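You operate a simulated robot arm through the tools that you are given. There is no shell and no other tool.

The job below is to be done with a simulated robot arm. You get a single attempt, and the scene is never put back.

JOB
The wire snapped: thread the respooler again and wind 7 metres.
Fine: tension dial down to the spool's mark, bead to its block and then to the round post, brake off to wind and on at the end.

The check looks at the end state, three seconds after you hand in, the way a careful person would. Anything else that was tipped, shoved, dropped, spilled or broken makes it a failure.

ROBOT AND FRAMES
A 7-joint arm with a two-finger parallel gripper, fixed in place. Base frame: the origin is on the floor under the middle of its stand, x ahead of it, y to its left, z up. Lengths are in m, angles in rad, forces in N, time in s.
With the tool pointing down near the work surface it reaches from about 0.4 to 0.9 m from the base axis. Its first joint turns from -2.496 to 2.496 rad. Payload 3 kg.
The tool frame sits at the grasp point between the pads (the TCP): z along the fingers, y along the line on which they close. The tips reach 0.03 m beyond it. Largest opening 0.094 m; finger width 0.028, thickness 0.01; the body of the gripper, 0.05 by 0.096 m, starts 0.055 m behind the TCP.
Orientation is that of the tool frame in the base frame, as a unit quaternion [x, y, z, w]. With the fingers straight down and closing along the base's y, the tool's x points along the base's -x, its y along +y and its z along -z.

CONTROLS
- The arm moves only by the tool servo_tool. Its argument "rows" is a list of rows, each a list of 3 entries, a list of its own where there are three numbers: the shift along the tool's x, y, z in units of 200 mm (1.0 is 200 mm), then the turn, a rotation vector about the tool's x, y, z in units of 45 degrees (1.0 is 45 degrees), then the gripper command, from -1 (fully open) to 1 (shut), values between in proportion. In form: [[[dx, dy, dz], [ax, ay, az], hand], ...]. A call has 1 to 20 rows; each row is the pose to reach, as a shift and turn from the pose commanded when the call began, along the tool's axes at that moment. A call with a number of a shift or a turn outside -1 to 1 is refused whole. A row lasts 0.2 s, in which the tool goes at most 0.05 m and 0.15 rad; a call with a longer step from one row to the next is refused whole, and so is a gripper value outside its range. Where a pose cannot be reached the arm comes as near as it can. A force on the tool above 80 N (or 10 N above the force at the start of the call, whichever is more), or a blocked arm, ends the call early, and 0.2 s more pass. The fingers move at their own pace (about 0.072 m/s each) and stop on an object; they squeeze with about 36 N. The grip force told is the motor's: it shows also when the fingers shut on nothing. Time passes only in rows, and 0.2 s behind the last, so rows that repeat a pose let the fingers close. The reply holds the time, the measured pose of the TCP, the force on the tool along the base axes, the opening and the grip force, in the units named above and with some noise, with the torque about the TCP (base axes, N m) and any sound that the robot's microphone picked up, and new pictures: "pictures" is both (left out), scene, wrist or none.
- Cameras (640 x 400 px; columns grow to the right, rows downward): "scene" is fixed at [0.398, 0.5009, 1.4268]; the picture's right is [-0.70, -0.71, 0.00], its down [-0.40, 0.39, -0.83] and it looks along [0.59, -0.58, -0.56] (base axes); focal length 214 px, centre (320, 200). "wrist" rides on the gripper at [0.076, 0.014, -0.103] in the tool frame; the picture's right is [-0.18, 0.98, 0.00], its down [-0.75, -0.14, -0.64] and it looks along [-0.63, -0.12, 0.77] (tool axes); focal length 243 px, centre (320, 200). There is no depth. A picture from a camera that has moved, and an enlarged one, comes with that camera's place and axes in the base frame and with its lens.
- enlarge(camera, box): a new picture of the part [left, top, right, bottom] of that camera's present view, enlarged. It takes no simulated time.
- sign_off(): hands the job in; it is judged then, once.

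Places have to be worked out from the pictures, the camera data and where the tool is seen. Open the gripper and draw the arm clear of the work before you hand the job in, unless the task says otherwise.

The tools are called after ">>>" by a JSON object that holds its "op" and its "data". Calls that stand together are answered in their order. servo_tool: Moves the arm, as the interface text tells. Its arguments: {"type":"object","properties":{"rows":{"type":"array","items":{"type":"array"}},"pictures":{"type":"string","enum":["both","scene","wrist","none"]}},"required":["rows"]} The other tools are called the same way: enlarge (camera, box) takes an enlarged picture of a part of a camera's view; sign_off () hands the job in.

At the start:

```text
time_s: 0.0
ee_pos: [0.5739, 0.3083, 1.1847]
ee_rot: [0.0, 1.0, 0.0, 0.0]
wrist_force: [0.1, 0.4, 0.1]
wrist_torque: [0.01, -0.03, 0.01]
width: 0.0941
finger_force: 0.0
```

scene: 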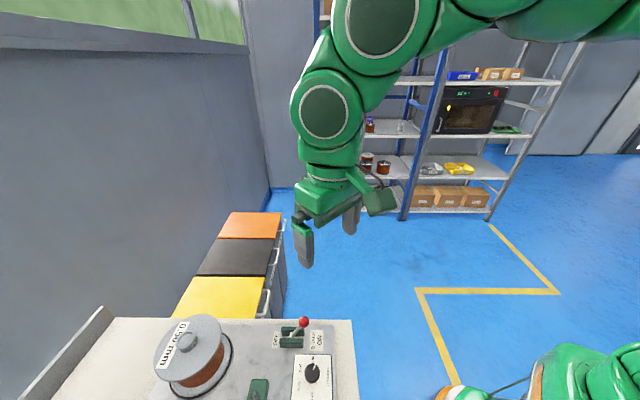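
wrist: 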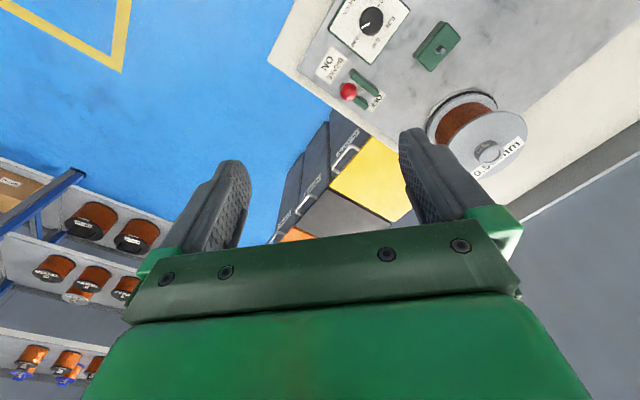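

The pictures show a bench with a spool, a lever with a red knob (the brake), a dial panel and a green block. I'll enlarge both views to read the labels before moving.

>>> {"op": "enlarge", "data": {"camera": "scene", "box": [100, 280, 380, 400]}}

>>> {"op": "enlarge", "data": {"camera": "wrist", "box": [280, 0, 600, 200]}}

```text
2.29 times, centred on (240, 340) of scene
camera zoom: at [0.398, 0.5009, 1.4268], right [-0.7, -0.71, 0.0], down [-0.4, 0.39, -0.83], along [0.59, -0.58, -0.56], focal length 490 px, centre (503, -120)
```

zoom: 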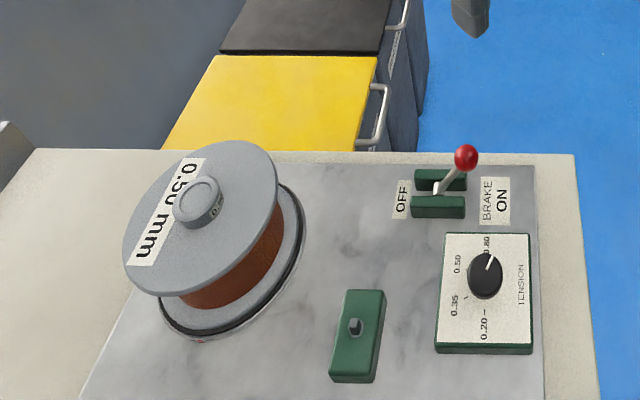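

```text
2.00 times, centred on (440, 100) of wrist
camera zoom: at [0.4976, 0.322, 1.2896], right [0.18, 0.98, 0.0], down [0.75, -0.14, 0.64], along [0.63, -0.12, -0.77], focal length 485 px, centre (80, 400)
```

zoom: 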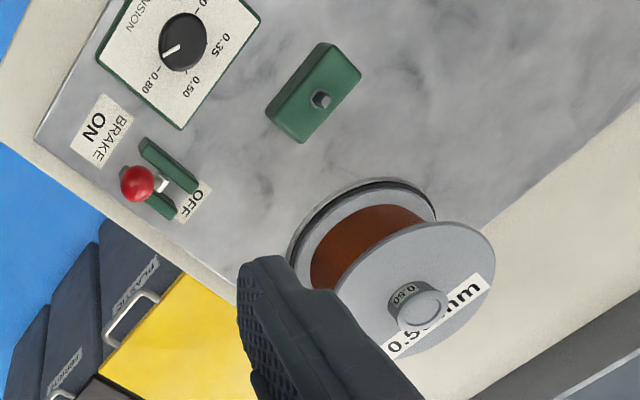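

The take-off spool's knob works out to about (0.73, 0.55, 0.94), and the rest of the machine must lie further towards +y, outside both views. I'll turn the tool about the vertical so the wrist camera looks left along the bench.

>>> {"op": "servo_tool", "data": {"rows": [[[0, 0, 0], [0, 0, -0.17], -1], [[0, 0, 0], [0, 0, -0.34], -1], [[0, 0, 0], [0, 0, -0.51], -1], [[0, 0, 0], [0, 0, -0.68], -1], [[0, 0, 0], [0, 0, -0.85], -1], [[0, 0, 0], [0, 0, -1.0], -1]], "pictures": "both"}}

```text
time_s: 1.4
ee_pos: [0.5727, 0.3099, 1.1858]
ee_rot: [-0.383, 0.924, 0.0, 0.0]
wrist_force: [0.2, -0.2, 0.2]
wrist_torque: [-0.02, -0.01, -0.01]
width: 0.0939
finger_force: 0.0
camera wrist: at [0.5095, 0.2641, 1.2896], right [-0.57, 0.82, 0.0], down [0.63, 0.43, 0.64], along [0.53, 0.36, -0.77], focal length 243 px, centre (320, 200)
```

scene: 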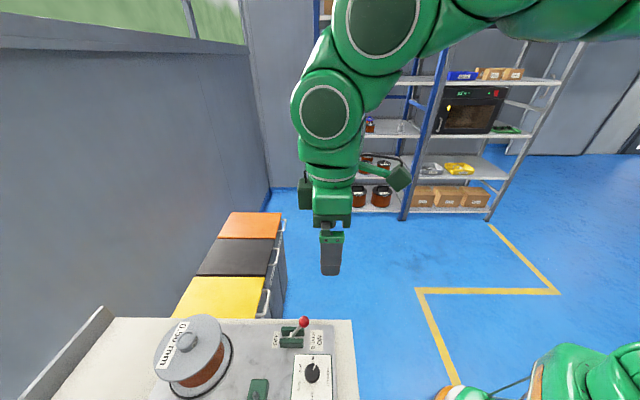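
wrist: 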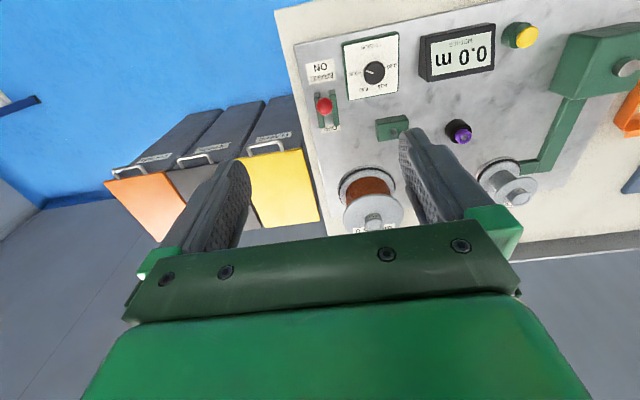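

Now the wrist view shows a meter reading 0.0 m, a yellow button, a purple-topped post, a take-up spool and a green motor block. I'll turn another 45° to see the far end.

>>> {"op": "servo_tool", "data": {"rows": [[[0, 0, 0], [0, 0, -0.17], -1], [[0, 0, 0], [0, 0, -0.34], -1], [[0, 0, 0], [0, 0, -0.51], -1], [[0, 0, 0], [0, 0, -0.68], -1], [[0, 0, 0], [0, 0, -0.85], -1], [[0, 0, 0], [0, 0, -1.0], -1]], "pictures": "wrist"}}

>>> {"op": "enlarge", "data": {"camera": "wrist", "box": [80, 0, 400, 200]}}

>>> {"op": "enlarge", "data": {"camera": "wrist", "box": [280, 0, 600, 200]}}

```text
time_s: 2.8
ee_pos: [0.5736, 0.3094, 1.184]
ee_rot: [0.708, -0.707, 0.0, 0.0]
wrist_force: [0.8, 0.9, -0.5]
wrist_torque: [0.03, -0.04, 0.03]
width: 0.0941
finger_force: 0.1
camera wrist: at [0.5603, 0.2317, 1.2897], right [-0.98, 0.18, 0.0], down [0.14, 0.75, 0.64], along [0.12, 0.63, -0.77], focal length 243 px, centre (320, 200)
```

wrist: 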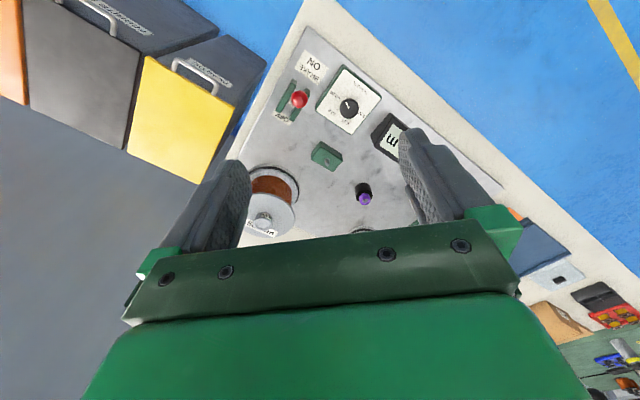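

```text
2.00 times, centred on (240, 100) of wrist
camera zoom: at [0.5603, 0.2317, 1.2897], right [-0.98, 0.18, 0.0], down [0.14, 0.75, 0.64], along [0.12, 0.63, -0.77], focal length 485 px, centre (480, 400)
```

zoom: 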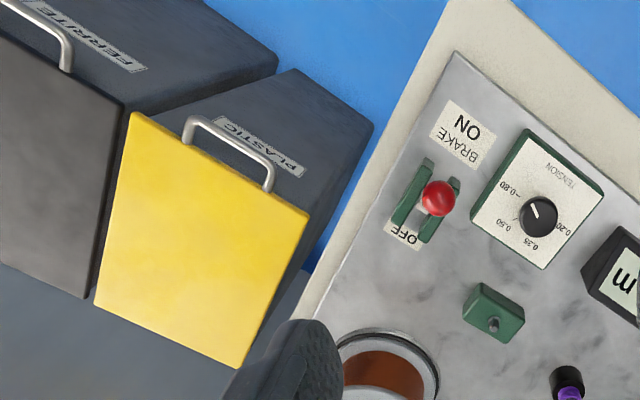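

```text
2.00 times, centred on (440, 100) of wrist
camera zoom: at [0.5603, 0.2317, 1.2897], right [-0.98, 0.18, 0.0], down [0.14, 0.75, 0.64], along [0.12, 0.63, -0.77], focal length 485 px, centre (80, 400)
```

zoom: 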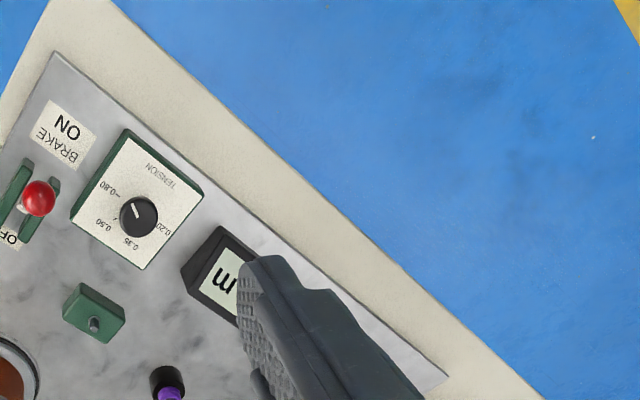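

The bench turns out to be square to a line at 45° from the base, so I'll use u = (0.707, 0.707) for forward and v = (-0.707, 0.707) for left. I'll turn back to face along u and slide about 0.28 m left to see the winding end.

>>> {"op": "servo_tool", "data": {"rows": [[[-0.125, 0.125, -0.03], [0, 0, 0.125], -1], [[-0.25, 0.25, -0.06], [0, 0, 0.25], -1], [[-0.375, 0.375, -0.09], [0, 0, 0.375], -1], [[-0.5, 0.5, -0.12], [0, 0, 0.5], -1], [[-0.625, 0.625, -0.15], [0, 0, 0.625], -1], [[-0.75, 0.75, -0.18], [0, 0, 0.75], -1], [[-0.875, 0.875, -0.21], [0, 0, 0.875], -1], [[-1.0, 1.0, -0.24], [0, 0, 1.0], -1]], "pictures": "both"}}

```text
time_s: 4.6
ee_pos: [0.3742, 0.5052, 1.2327]
ee_rot: [-0.382, 0.924, -0.001, 0.0]
wrist_force: [0.2, -0.1, -0.6]
wrist_torque: [0.0, 0.02, -0.01]
width: 0.0939
finger_force: 0.1
camera wrist: at [0.3101, 0.4624, 1.337], right [-0.56, 0.83, 0.0], down [0.63, 0.43, 0.64], along [0.53, 0.36, -0.77], focal length 243 px, centre (320, 200)
```

scene: 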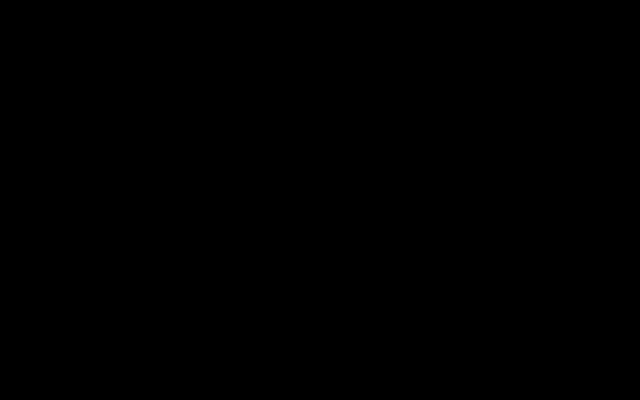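
wrist: 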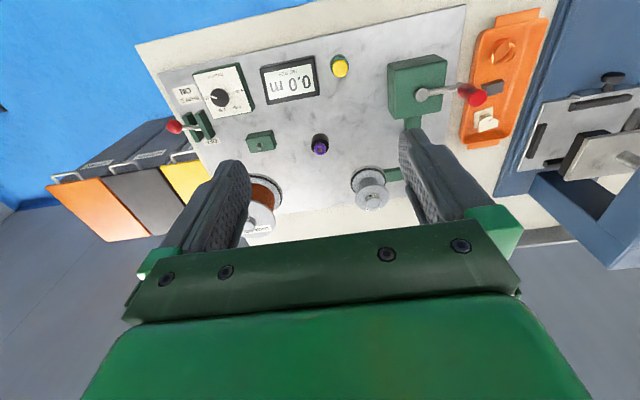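

The scene camera is blocked by the arm here, but the wrist view now covers the whole machine, including a crank handle at the left. I'll enlarge it in parts.

>>> {"op": "enlarge", "data": {"camera": "wrist", "box": [140, 40, 300, 140]}}

>>> {"op": "enlarge", "data": {"camera": "wrist", "box": [240, 40, 400, 140]}}

>>> {"op": "enlarge", "data": {"camera": "wrist", "box": [240, 120, 400, 220]}}

>>> {"op": "enlarge", "data": {"camera": "wrist", "box": [360, 20, 560, 145]}}

```text
4.00 times, centred on (220, 90) of wrist
camera zoom: at [0.3101, 0.4624, 1.337], right [-0.56, 0.83, 0.0], down [0.63, 0.43, 0.64], along [0.53, 0.36, -0.77], focal length 970 px, centre (720, 640)
```

zoom: 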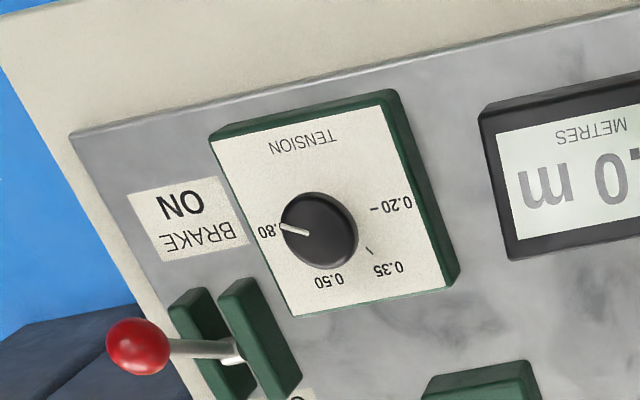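

```text
4.00 times, centred on (320, 90) of wrist
camera zoom: at [0.3101, 0.4624, 1.337], right [-0.56, 0.83, 0.0], down [0.63, 0.43, 0.64], along [0.53, 0.36, -0.77], focal length 970 px, centre (320, 640)
```

zoom: 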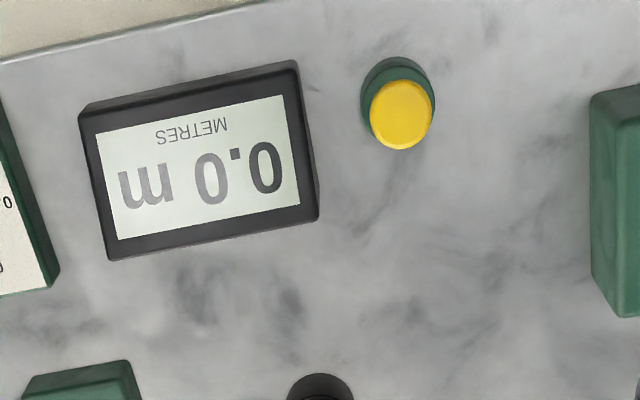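

```text
4.00 times, centred on (320, 170) of wrist
camera zoom: at [0.3101, 0.4624, 1.337], right [-0.56, 0.83, 0.0], down [0.63, 0.43, 0.64], along [0.53, 0.36, -0.77], focal length 970 px, centre (320, 320)
```

zoom: 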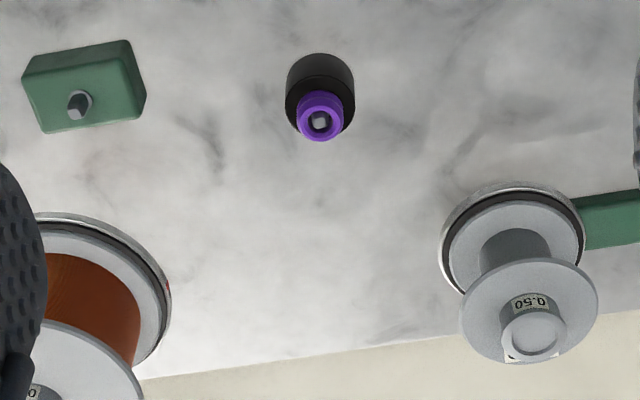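

```text
3.20 times, centred on (460, 82) of wrist
camera zoom: at [0.3101, 0.4624, 1.337], right [-0.56, 0.83, 0.0], down [0.63, 0.43, 0.64], along [0.53, 0.36, -0.77], focal length 776 px, centre (-128, 576)
```

zoom: 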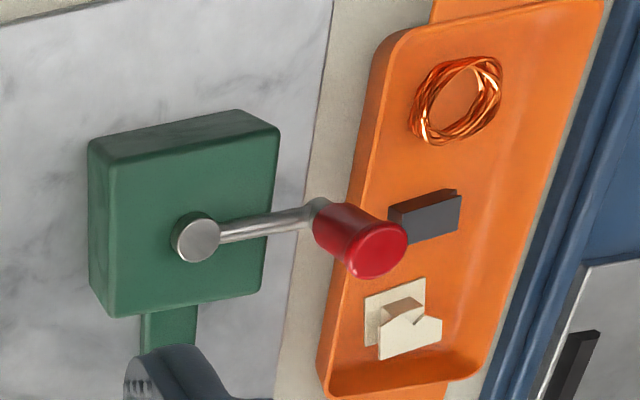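

Triangulating both views gives:
- Dial knob: about (u 0.65, v -0.09, z 0.89), pointing at 0.80.
- Brake ball: about (u 0.67, v -0.174, z 0.93), leaning towards ON.
- Both spools: marked 0.50.
- Purple ring: about (u 0.77, v 0.06).

I'll go closer over the middle to see what is bead, block and post.

>>> {"op": "servo_tool", "data": {"rows": [[[-0.08, -0.06, 0.15], [0, 0, 0], -1], [[-0.16, -0.12, 0.3], [0, 0, 0], -1], [[-0.24, -0.18, 0.45], [0, 0, 0], -1], [[-0.32, -0.24, 0.6], [0, 0, 0], -1], [[-0.4, -0.3, 0.7], [0, 0, 0], -1]], "pictures": "both"}}

```text
time_s: 5.8
ee_pos: [0.4735, 0.5221, 1.0935]
ee_rot: [-0.383, 0.924, 0.0, 0.0]
wrist_force: [-0.1, -0.1, 0.1]
wrist_torque: [0.0, 0.01, 0.02]
width: 0.094
finger_force: 0.1
camera wrist: at [0.4092, 0.4771, 1.1984], right [-0.56, 0.83, 0.0], down [0.63, 0.43, 0.64], along [0.53, 0.36, -0.77], focal length 243 px, centre (320, 200)
```

scene: 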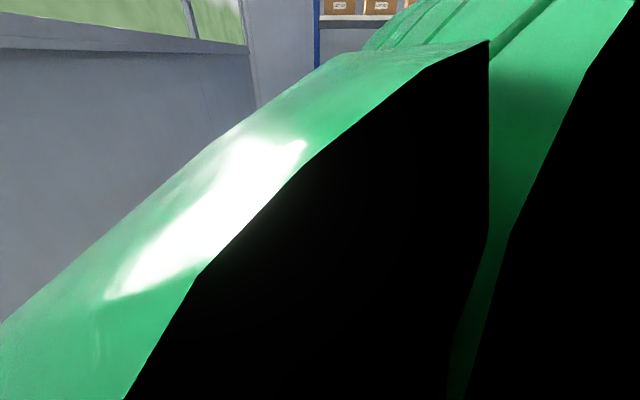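
wrist: 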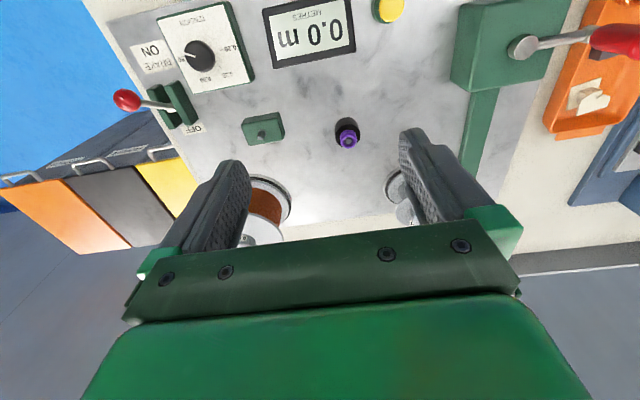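

>>> {"op": "enlarge", "data": {"camera": "wrist", "box": [220, 100, 300, 150]}}

>>> {"op": "enlarge", "data": {"camera": "wrist", "box": [310, 105, 390, 155]}}

>>> {"op": "enlarge", "data": {"camera": "wrist", "box": [230, 160, 390, 260]}}

>>> {"op": "enlarge", "data": {"camera": "wrist", "box": [100, 0, 260, 100]}}

```text
8.00 times, centred on (260, 125) of wrist
camera zoom: at [0.4092, 0.4771, 1.1984], right [-0.56, 0.83, 0.0], down [0.63, 0.43, 0.64], along [0.53, 0.36, -0.77], focal length 1941 px, centre (800, 800)
```

zoom: 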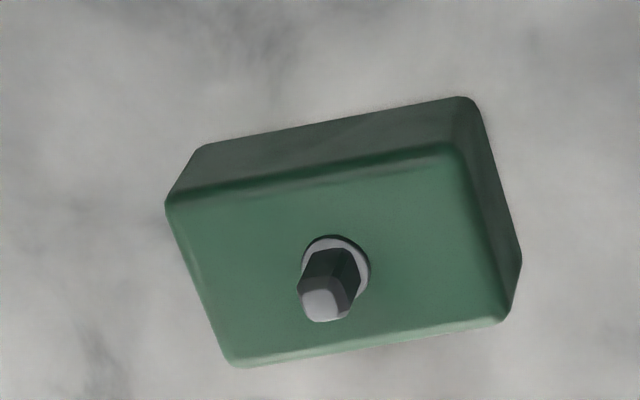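

```text
8.00 times, centred on (350, 130) of wrist
camera zoom: at [0.4092, 0.4771, 1.1984], right [-0.56, 0.83, 0.0], down [0.63, 0.43, 0.64], along [0.53, 0.36, -0.77], focal length 1941 px, centre (80, 760)
```

zoom: 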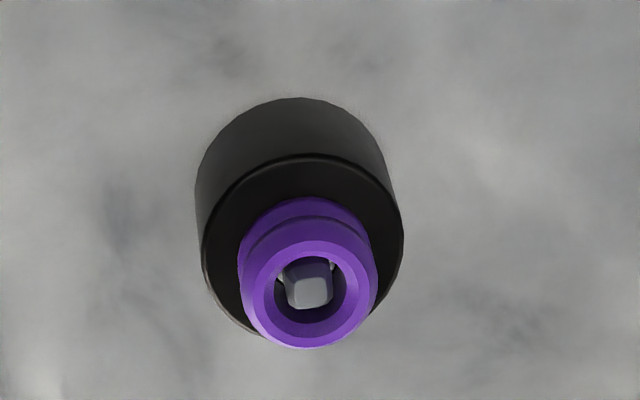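

```text
4.00 times, centred on (310, 210) of wrist
camera zoom: at [0.4092, 0.4771, 1.1984], right [-0.56, 0.83, 0.0], down [0.63, 0.43, 0.64], along [0.53, 0.36, -0.77], focal length 970 px, centre (360, 160)
```

zoom: 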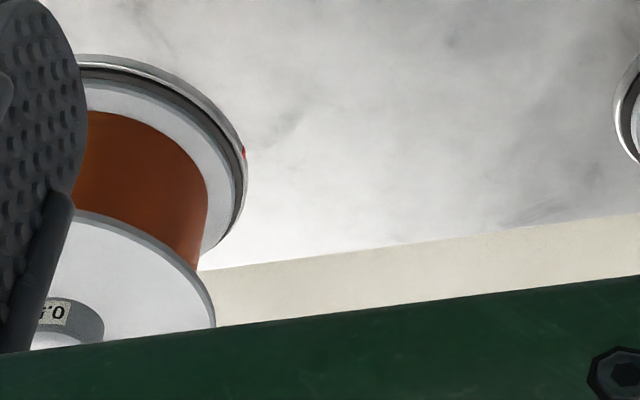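

```text
4.00 times, centred on (180, 50) of wrist
camera zoom: at [0.4092, 0.4771, 1.1984], right [-0.56, 0.83, 0.0], down [0.63, 0.43, 0.64], along [0.53, 0.36, -0.77], focal length 970 px, centre (880, 800)
```

zoom: 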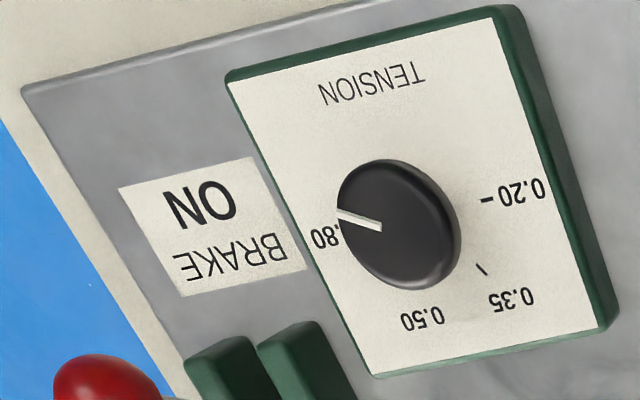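

The purple bead with a groove sits on a peg on a round black stand, and the green block has a similar bare peg. I want a wider baseline for heights and a look at the tray, so I'll slide left at this height.

>>> {"op": "servo_tool", "data": {"rows": [[[0, 0.2, 0], [0, 0, 0], -1], [[0, 0.4, 0], [0, 0, 0], -1], [[0, 0.6, 0], [0, 0, 0], -1], [[0, 0.8, 0], [0, 0, 0], -1], [[0, 1.0, 0], [0, 0, 0], -1], [[0, 1.0, 0], [0, 0, 0], -1]], "pictures": "both"}}

>>> {"op": "enlarge", "data": {"camera": "wrist", "box": [320, 0, 640, 200]}}

>>> {"op": "enlarge", "data": {"camera": "wrist", "box": [60, 60, 260, 185]}}

>>> {"op": "enlarge", "data": {"camera": "wrist", "box": [220, 60, 420, 185]}}

```text
time_s: 7.2
ee_pos: [0.3308, 0.6632, 1.0928]
ee_rot: [-0.383, 0.924, -0.001, -0.001]
wrist_force: [0.6, -0.4, -0.7]
wrist_torque: [0.03, 0.03, 0.01]
width: 0.0938
finger_force: 0.1
camera wrist: at [0.266, 0.6186, 1.1977], right [-0.56, 0.83, 0.0], down [0.63, 0.43, 0.64], along [0.53, 0.36, -0.77], focal length 243 px, centre (320, 200)
```

scene: 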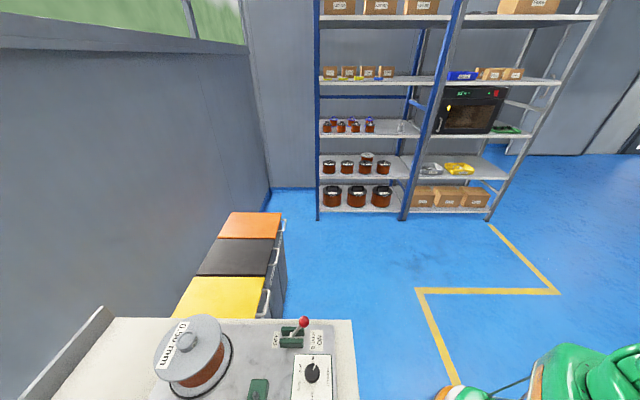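
wrist: 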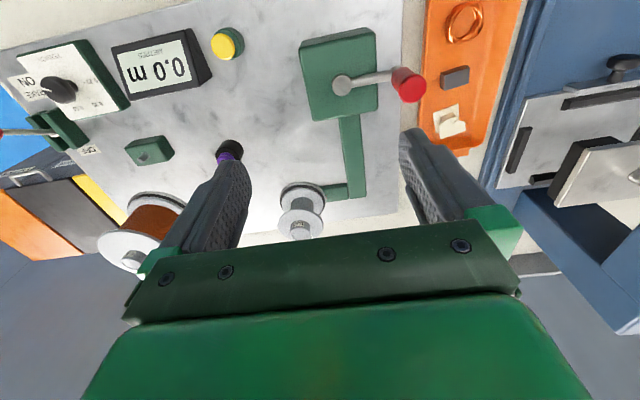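

```text
2.00 times, centred on (480, 100) of wrist
camera zoom: at [0.266, 0.6186, 1.1977], right [-0.56, 0.83, 0.0], down [0.63, 0.43, 0.64], along [0.53, 0.36, -0.77], focal length 485 px, centre (0, 400)
```

zoom: 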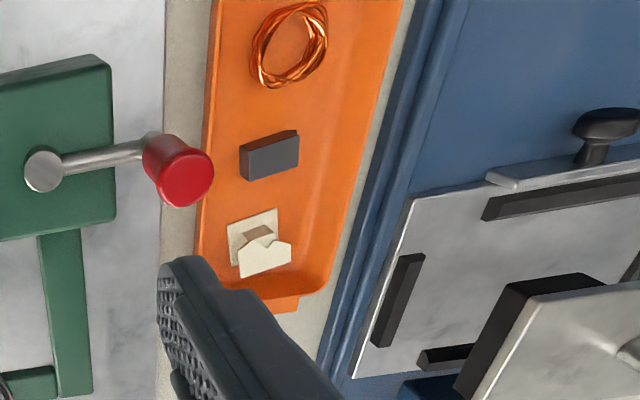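

```text
3.20 times, centred on (160, 122) of wrist
camera zoom: at [0.266, 0.6186, 1.1977], right [-0.56, 0.83, 0.0], down [0.63, 0.43, 0.64], along [0.53, 0.36, -0.77], focal length 776 px, centre (832, 448)
```

zoom: 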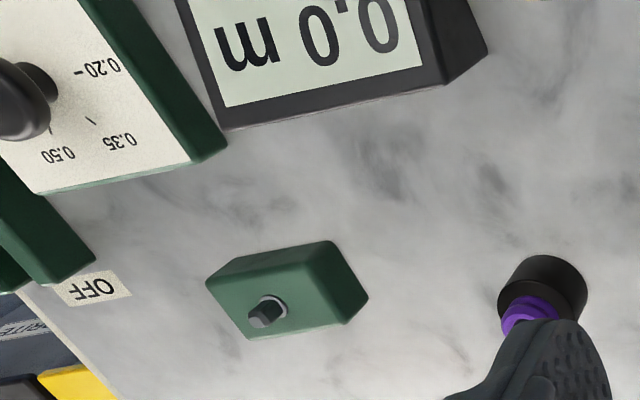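

```text
3.20 times, centred on (320, 122) of wrist
camera zoom: at [0.266, 0.6186, 1.1977], right [-0.56, 0.83, 0.0], down [0.63, 0.43, 0.64], along [0.53, 0.36, -0.77], focal length 776 px, centre (320, 448)
```

zoom: 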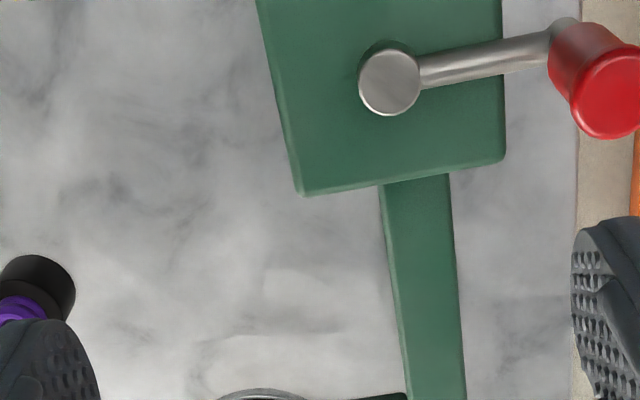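

With the wider baseline I get:
- Peg top on the green block: about (u 0.773, v -0.071, z 0.855).
- Bead top: about (0.80, 0.061, 0.858).
- Crank hub: about (0.71, 0.26), with the handle top at (0.709, 0.326, 0.949).
- Brake ball: about (0.676, -0.186, 0.911).

Next I'll move towards the dial to see its marks well.

>>> {"op": "servo_tool", "data": {"rows": [[[0.07, -0.2, 0], [0, 0, 0], -1], [[0.14, -0.4, 0], [0, 0, 0], -1], [[0.21, -0.6, 0], [0, 0, 0], -1], [[0.28, -0.8, 0], [0, 0, 0], -1], [[0.35, -1.0, 0], [0, 0, 0], -1], [[0.35, -1.0, 0], [0, 0, 0], -1]], "pictures": "none"}}

>>> {"op": "servo_tool", "data": {"rows": [[[0.1, -0.16, 0.1], [0, 0, 0], -1], [[0.2, -0.32, 0.2], [0, 0, 0], -1], [[0.3, -0.48, 0.3], [0, 0, 0], -1], [[0.4, -0.6, 0.4], [0, 0, 0], -1], [[0.4, -0.6, 0.4], [0, 0, 0], -1]], "pictures": "wrist"}}

>>> {"op": "enlarge", "data": {"camera": "wrist", "box": [240, 60, 400, 160]}}

```text
time_s: 8.6
ee_pos: [0.4244, 0.473, 1.0927]
ee_rot: [-0.383, 0.924, 0.0, 0.0]
wrist_force: [-0.7, -0.4, 0.2]
wrist_torque: [0.03, 0.01, -0.02]
width: 0.094
finger_force: 0.0
```

```text
time_s: 9.8
ee_pos: [0.4521, 0.3335, 1.0125]
ee_rot: [-0.382, 0.924, 0.0, 0.001]
wrist_force: [0.2, 0.1, -0.2]
wrist_torque: [0.0, -0.01, 0.02]
width: 0.0939
finger_force: 0.1
camera wrist: at [0.3887, 0.2889, 1.1177], right [-0.57, 0.82, 0.0], down [0.63, 0.43, 0.64], along [0.53, 0.36, -0.77], focal length 243 px, centre (320, 200)
```

wrist: 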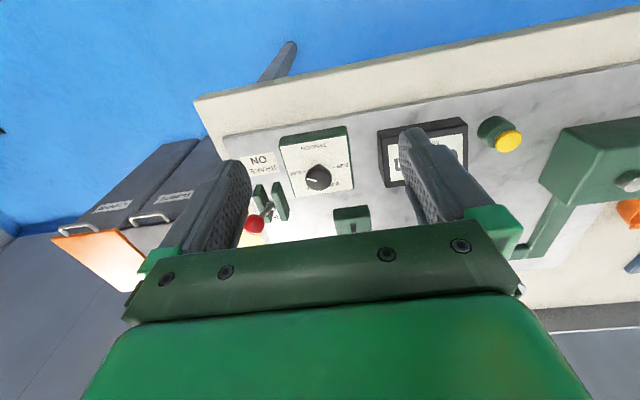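

```text
4.00 times, centred on (320, 110) of wrist
camera zoom: at [0.3887, 0.2889, 1.1177], right [-0.57, 0.82, 0.0], down [0.63, 0.43, 0.64], along [0.53, 0.36, -0.77], focal length 970 px, centre (320, 560)
```

zoom: 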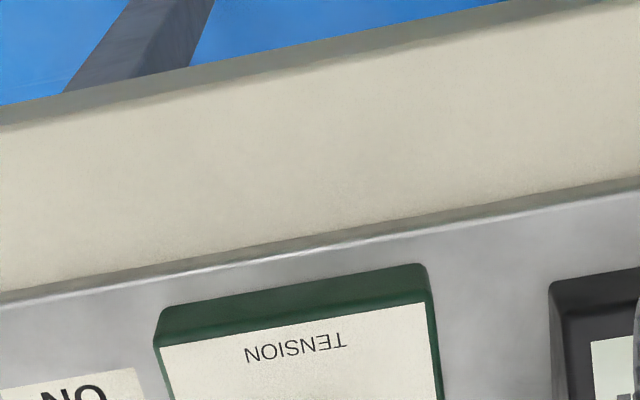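

>>> {"op": "enlarge", "data": {"camera": "wrist", "box": [272, 120, 368, 210]}}

>>> {"op": "enlarge", "data": {"camera": "wrist", "box": [220, 140, 380, 240]}}

>>> {"op": "enlarge", "data": {"camera": "scene", "box": [240, 310, 360, 400]}}

```text
4.44 times, centred on (320, 165) of wrist
camera zoom: at [0.3887, 0.2889, 1.1177], right [-0.57, 0.82, 0.0], down [0.63, 0.43, 0.64], along [0.53, 0.36, -0.77], focal length 1078 px, centre (320, 356)
```

zoom: 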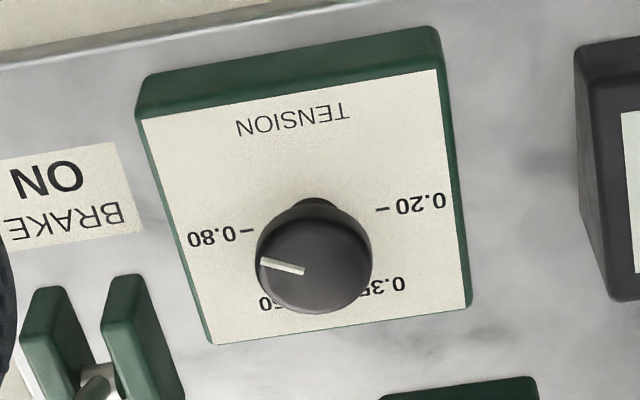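

```text
4.00 times, centred on (300, 190) of wrist
camera zoom: at [0.3887, 0.2889, 1.1177], right [-0.57, 0.82, 0.0], down [0.63, 0.43, 0.64], along [0.53, 0.36, -0.77], focal length 970 px, centre (400, 240)
```

zoom: 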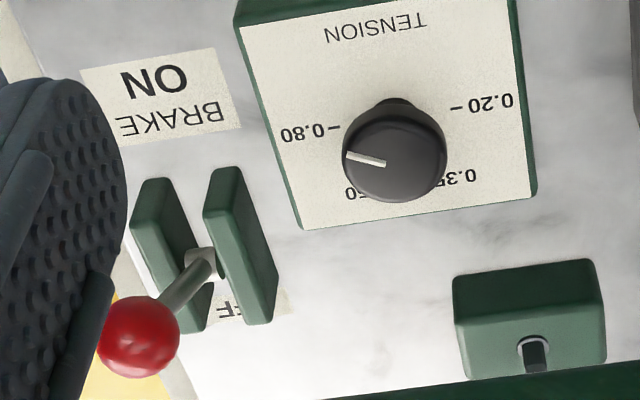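

```text
4.44 times, centred on (300, 355) of scene
camera zoom: at [0.398, 0.5009, 1.4268], right [-0.7, -0.71, 0.0], down [-0.4, 0.39, -0.83], along [0.59, -0.58, -0.56], focal length 953 px, centre (409, -489)
```

zoom: 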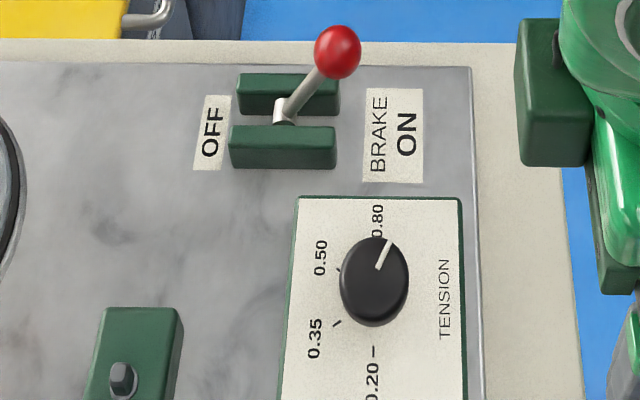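

The dial is clear now:
- 0.20 lies on the +v side, 0.80 on the -v side, and 0.35 and 0.50 at 60° steps on the +u side. 
- The pointer sits about 30° past 0.80, so it needs about 90° counter-clockwise from above. 
- The knob centre is about (u 0.655, v -0.1045), with the top at z ≈ 0.863 and the panel at 0.840.

I'll go above it with the tool pre-turned 45° clockwise.

>>> {"op": "servo_tool", "data": {"rows": [[[-0.083, -0.017, 0.05], [0, 0, 0.166], -0.3], [[-0.166, -0.034, 0.1], [0, 0, 0.333], -0.15], [[-0.249, -0.051, 0.15], [0, 0, 0.5], -0.15], [[-0.332, -0.068, 0.2], [0, 0, 0.667], -0.15], [[-0.415, -0.085, 0.25], [0, 0, 0.833], -0.15], [[-0.4975, -0.103, 0.3], [0, 0, 1.0], -0.15], [[-0.4975, -0.103, 0.3], [0, 0, 1.0], -0.15]], "pictures": "both"}}

```text
time_s: 11.4
ee_pos: [0.5354, 0.3886, 0.9532]
ee_rot: [0.001, 1.0, 0.0, 0.0]
wrist_force: [-0.9, -0.2, 0.0]
wrist_torque: [-0.01, 0.03, 0.0]
width: 0.0542
finger_force: 0.1
camera wrist: at [0.4603, 0.4025, 1.0568], right [0.19, 0.98, 0.0], down [0.75, -0.14, 0.64], along [0.63, -0.12, -0.77], focal length 243 px, centre (320, 200)
```

scene: 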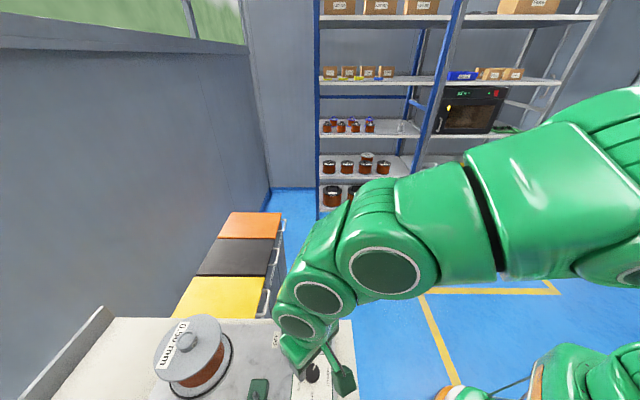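
wrist: 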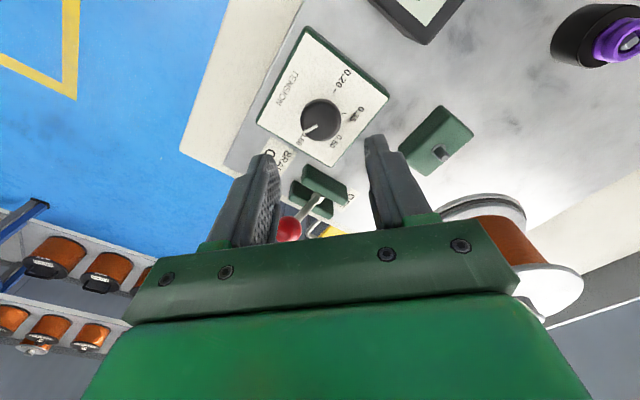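

The tool is above the dial at (u 0.653, v -0.104, z 0.953). I'll enlarge to check the centring before going down.

>>> {"op": "enlarge", "data": {"camera": "wrist", "box": [250, 20, 410, 170]}}

>>> {"op": "enlarge", "data": {"camera": "scene", "box": [240, 320, 370, 400]}}

```text
2.67 times, centred on (330, 95) of wrist
camera zoom: at [0.4603, 0.4025, 1.0568], right [0.19, 0.98, 0.0], down [0.75, -0.14, 0.64], along [0.63, -0.12, -0.77], focal length 647 px, centre (293, 480)
```

zoom: 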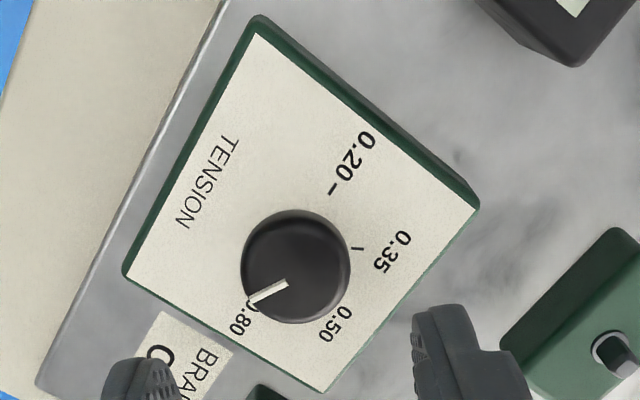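

```text
4.92 times, centred on (305, 360) of scene
camera zoom: at [0.398, 0.5009, 1.4268], right [-0.7, -0.71, 0.0], down [-0.4, 0.39, -0.83], along [0.59, -0.58, -0.56], focal length 1056 px, centre (394, -588)
```

zoom: 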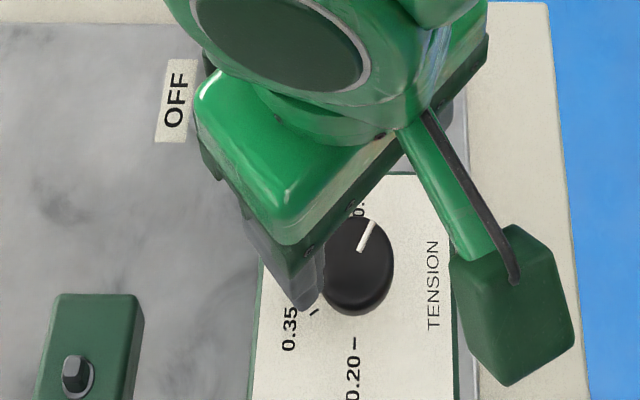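

The knob top works out at (x 0.5366, y 0.3894), within 1–2 mm of the tool centre. I'll go down to TCP z ≈ 0.875 and close on it.

>>> {"op": "servo_tool", "data": {"rows": [[[-0.006, 0.004, 0.2], [0, 0, 0], -0.15], [[-0.006, 0.004, 0.38], [0, 0, 0], -0.15], [[-0.006, 0.004, 0.38], [0, 0, 0], -0.15], [[-0.006, 0.004, 0.38], [0, 0, 0], 0.2], [[-0.006, 0.004, 0.38], [0, 0, 0], 0.6], [[-0.006, 0.004, 0.38], [0, 0, 0], 1.0], [[-0.006, 0.004, 0.38], [0, 0, 0], 1.0]], "pictures": "both"}}

```text
time_s: 13.0
ee_pos: [0.5374, 0.3884, 0.8767]
ee_rot: [0.0, 1.0, -0.001, 0.0]
wrist_force: [-2.1, -11.9, -2.6]
wrist_torque: [-0.34, -0.08, -0.02]
width: 0.0331
finger_force: 45.1
camera wrist: at [0.4615, 0.403, 0.9818], right [0.18, 0.98, 0.0], down [0.75, -0.14, 0.64], along [0.63, -0.12, -0.77], focal length 243 px, centre (320, 200)
```

scene: 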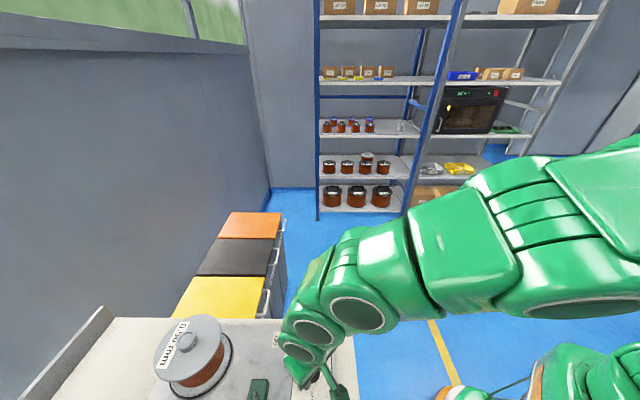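
wrist: 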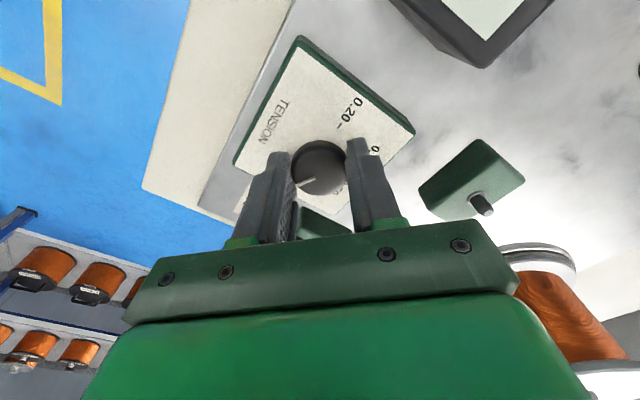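

The knob is gripped (opening 33 mm, grip 45 N) with a small sideways load of 12 N, so I'll ease that with a tiny shift. Then I'll turn the first 45° counter-clockwise.

>>> {"op": "servo_tool", "data": {"rows": [[[-0.006, -0.006, 0], [0, 0, 0], 1], [[-0.006, -0.006, 0], [0, 0, -0.15], 1], [[-0.006, -0.006, 0], [0, 0, -0.3], 1], [[-0.006, -0.006, 0], [0, 0, -0.45], 1], [[-0.006, -0.006, 0], [0, 0, -0.6], 1], [[-0.006, -0.006, 0], [0, 0, -0.75], 1], [[-0.006, -0.006, 0], [0, 0, -0.9], 1], [[-0.006, -0.006, 0], [0, 0, -1.0], 1]], "pictures": "both"}}

>>> {"op": "enlarge", "data": {"camera": "wrist", "box": [240, 80, 400, 240]}}

```text
time_s: 14.8
ee_pos: [0.5385, 0.3885, 0.8781]
ee_rot: [-0.382, 0.924, 0.001, 0.001]
wrist_force: [-51.4, 53.2, 10.8]
wrist_torque: [1.52, 0.87, -0.06]
width: 0.0333
finger_force: 44.9
camera wrist: at [0.4739, 0.3445, 0.9816], right [-0.57, 0.82, 0.0], down [0.63, 0.43, 0.64], along [0.53, 0.37, -0.77], focal length 243 px, centre (320, 200)
```

scene: 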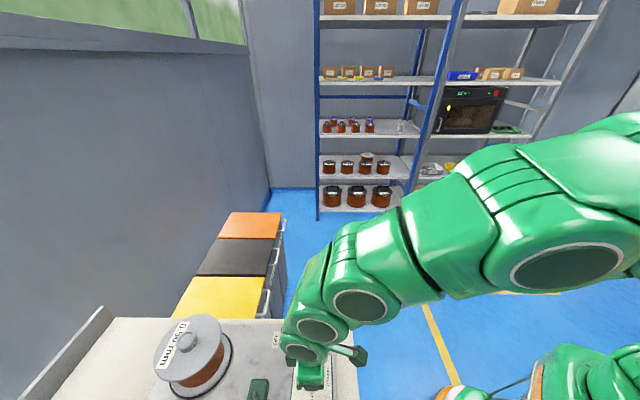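
wrist: 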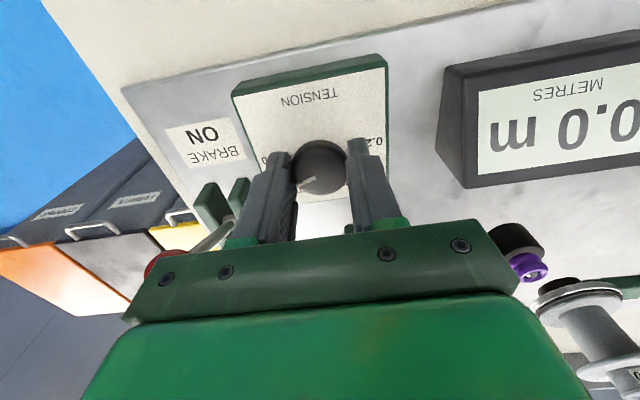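

```text
2.50 times, centred on (320, 160) of wrist
camera zoom: at [0.4739, 0.3445, 0.9816], right [-0.57, 0.82, 0.0], down [0.63, 0.43, 0.64], along [0.53, 0.37, -0.77], focal length 606 px, centre (320, 300)
```

zoom: 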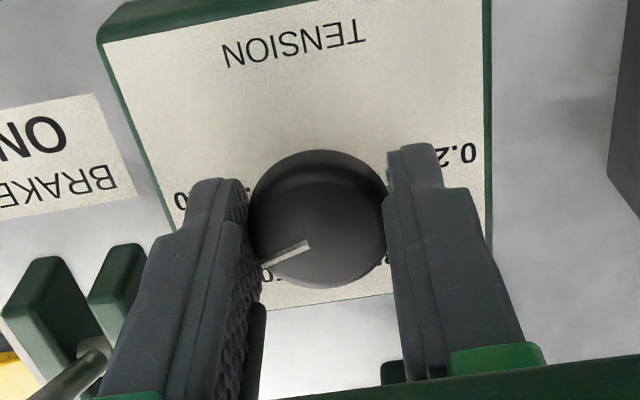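

The pointer followed the grip, but the side load grew to about 74 N along v, so I overcorrected. I'll back off about 1.3 mm in +v before turning on.

>>> {"op": "servo_tool", "data": {"rows": [[[0, 0.0065, 0], [0, 0, 0], 1], [[0, 0.0065, 0], [0, 0, 0], 1]], "pictures": "none"}}

```text
time_s: 15.4
ee_pos: [0.5381, 0.3888, 0.8765]
ee_rot: [-0.383, 0.924, 0.002, 0.001]
wrist_force: [-42.5, 45.7, 15.8]
wrist_torque: [1.0, 0.91, -0.02]
width: 0.0334
finger_force: 44.6
```

That took about 12 N off, so the arm is softer than I assumed. I'll ease further in +v in small steps and watch the load.

>>> {"op": "servo_tool", "data": {"rows": [[[0, 0.01, 0], [0, 0, 0], 1], [[0, 0.02, 0], [0, 0, 0], 1]], "pictures": "none"}}

```text
time_s: 16.0
ee_pos: [0.5377, 0.3894, 0.8766]
ee_rot: [-0.383, 0.924, -0.002, 0.002]
wrist_force: [8.6, 4.0, 15.5]
wrist_torque: [0.08, -0.14, 0.02]
width: 0.0332
finger_force: 45.0
```

The side load is gone, with the knob centre at about (0.5377, 0.3894). I'll continue turning counter-clockwise.

>>> {"op": "servo_tool", "data": {"rows": [[[0, 0, 0], [0, 0, -0.15], 1], [[0, 0, 0], [0, 0, -0.3], 1], [[0, 0, 0], [0, 0, -0.45], 1], [[0, 0, 0], [0, 0, -0.6], 1], [[0, 0, 0], [0, 0, -0.6], 1]], "pictures": "wrist"}}

>>> {"op": "enlarge", "data": {"camera": "wrist", "box": [240, 80, 400, 240]}}

```text
time_s: 17.2
ee_pos: [0.5375, 0.3892, 0.8768]
ee_rot: [-0.589, 0.808, -0.002, 0.002]
wrist_force: [10.6, 1.6, -13.2]
wrist_torque: [0.38, -0.66, 0.0]
width: 0.0332
finger_force: 45.0
stopped in row 5: the force on the tool passed its limit at 81 N (the readings are from after the stop); the commanded pose is now the measured one
camera wrist: at [0.4999, 0.3211, 0.9815], right [-0.88, 0.48, 0.0], down [0.36, 0.67, 0.64], along [0.31, 0.56, -0.77], focal length 243 px, centre (320, 200)
```

wrist: 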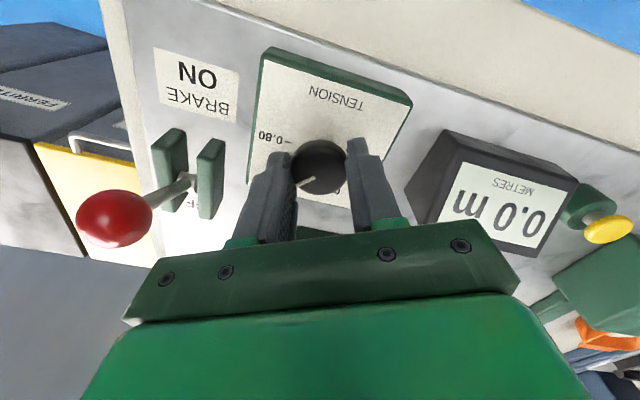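

```text
2.50 times, centred on (320, 160) of wrist
camera zoom: at [0.4999, 0.3211, 0.9815], right [-0.88, 0.48, 0.0], down [0.36, 0.67, 0.64], along [0.31, 0.56, -0.77], focal length 606 px, centre (320, 300)
```

zoom: 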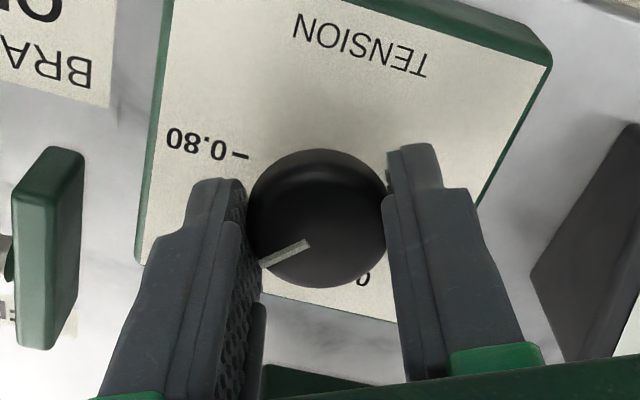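

The call stopped on the side-load limit after 72° of turning, and the pointer now works out at 134° on my dial scale. The 0.50 tick is at 120°, so about 14.5° remains. I'll turn that in small steps.

>>> {"op": "servo_tool", "data": {"rows": [[[0, 0, 0], [0, 0, -0.11], 1], [[0, 0, 0], [0, 0, -0.22], 1], [[0, 0, 0], [0, 0, -0.32], 1]], "pictures": "wrist"}}

>>> {"op": "enlarge", "data": {"camera": "wrist", "box": [240, 80, 400, 240]}}

```text
time_s: 18.0
ee_pos: [0.5378, 0.39, 0.8776]
ee_rot: [-0.686, 0.728, -0.001, 0.002]
wrist_force: [22.4, -0.4, -15.8]
wrist_torque: [-0.21, -0.54, -0.01]
width: 0.0335
finger_force: 45.4
camera wrist: at [0.518, 0.3141, 0.9817], right [-0.97, 0.24, 0.0], down [0.18, 0.74, 0.64], along [0.16, 0.62, -0.77], focal length 243 px, centre (320, 200)
```

wrist: 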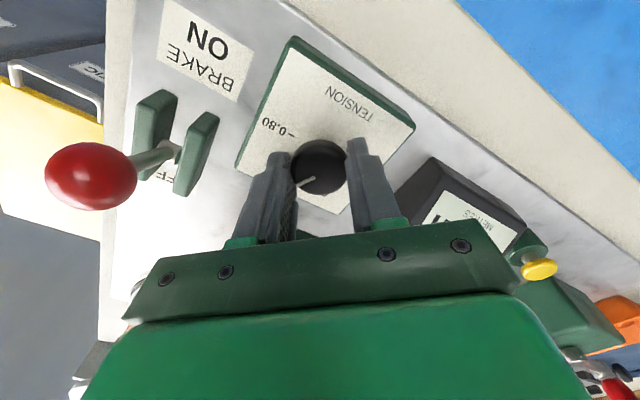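

```text
2.50 times, centred on (320, 160) of wrist
camera zoom: at [0.518, 0.3141, 0.9817], right [-0.97, 0.24, 0.0], down [0.18, 0.74, 0.64], along [0.16, 0.62, -0.77], focal length 606 px, centre (320, 300)
```

zoom: 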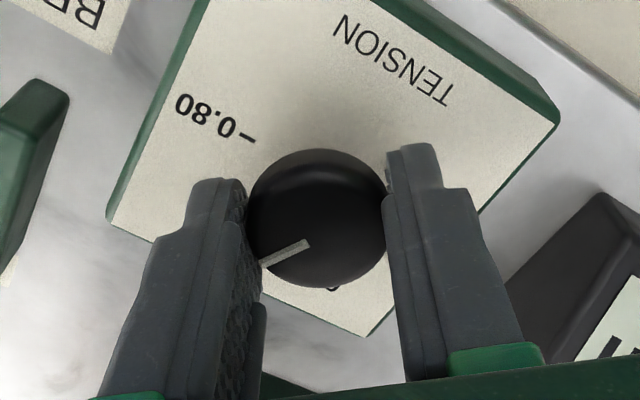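

The tool yaw is 86.6°, which puts the pointer at about the 0.50 tick. I'll release, lift straight up, and look.

>>> {"op": "servo_tool", "data": {"rows": [[[0, 0, 0], [0, 0, 0], 0.0], [[0, 0, 0], [0, 0, 0], -0.15], [[0, 0, 0], [0, 0, 0], -0.15], [[0, 0, -0.2], [0, 0, 0], -0.15], [[0, 0, -0.4], [0, 0, 0], -0.15], [[0, 0, -0.6], [0, 0, 0], -0.15], [[0, 0, -0.6], [0, 0, 0], -0.15]], "pictures": "both"}}

>>> {"op": "enlarge", "data": {"camera": "wrist", "box": [220, 20, 420, 170]}}

>>> {"op": "enlarge", "data": {"camera": "scene", "box": [230, 310, 360, 400]}}

```text
time_s: 19.6
ee_pos: [0.5369, 0.3904, 0.9974]
ee_rot: [-0.685, 0.729, -0.002, 0.0]
wrist_force: [0.5, 0.6, -0.1]
wrist_torque: [0.02, -0.03, 0.0]
width: 0.0537
finger_force: 0.1
camera wrist: at [0.5171, 0.3152, 1.1016], right [-0.97, 0.24, 0.0], down [0.18, 0.74, 0.64], along [0.16, 0.62, -0.77], focal length 243 px, centre (320, 200)
```

scene: 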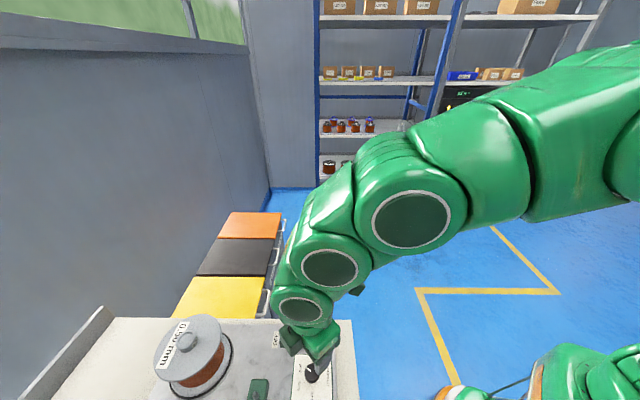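
wrist: 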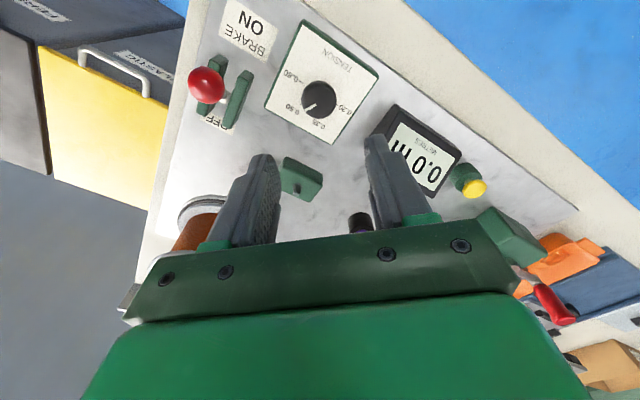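

```text
2.67 times, centred on (320, 95) of wrist
camera zoom: at [0.5171, 0.3152, 1.1016], right [-0.97, 0.24, 0.0], down [0.18, 0.74, 0.64], along [0.16, 0.62, -0.77], focal length 647 px, centre (320, 480)
```

zoom: 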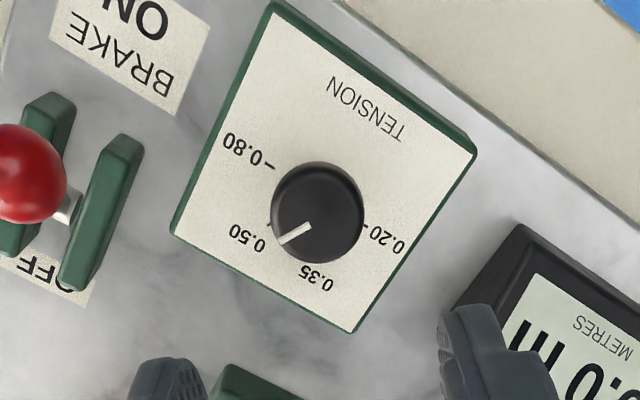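

```text
4.44 times, centred on (295, 355) of scene
camera zoom: at [0.398, 0.5009, 1.4268], right [-0.7, -0.71, 0.0], down [-0.4, 0.39, -0.83], along [0.59, -0.58, -0.56], focal length 953 px, centre (431, -489)
```

zoom: 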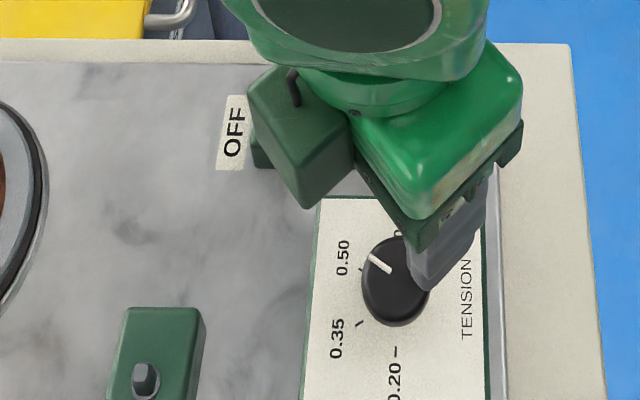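

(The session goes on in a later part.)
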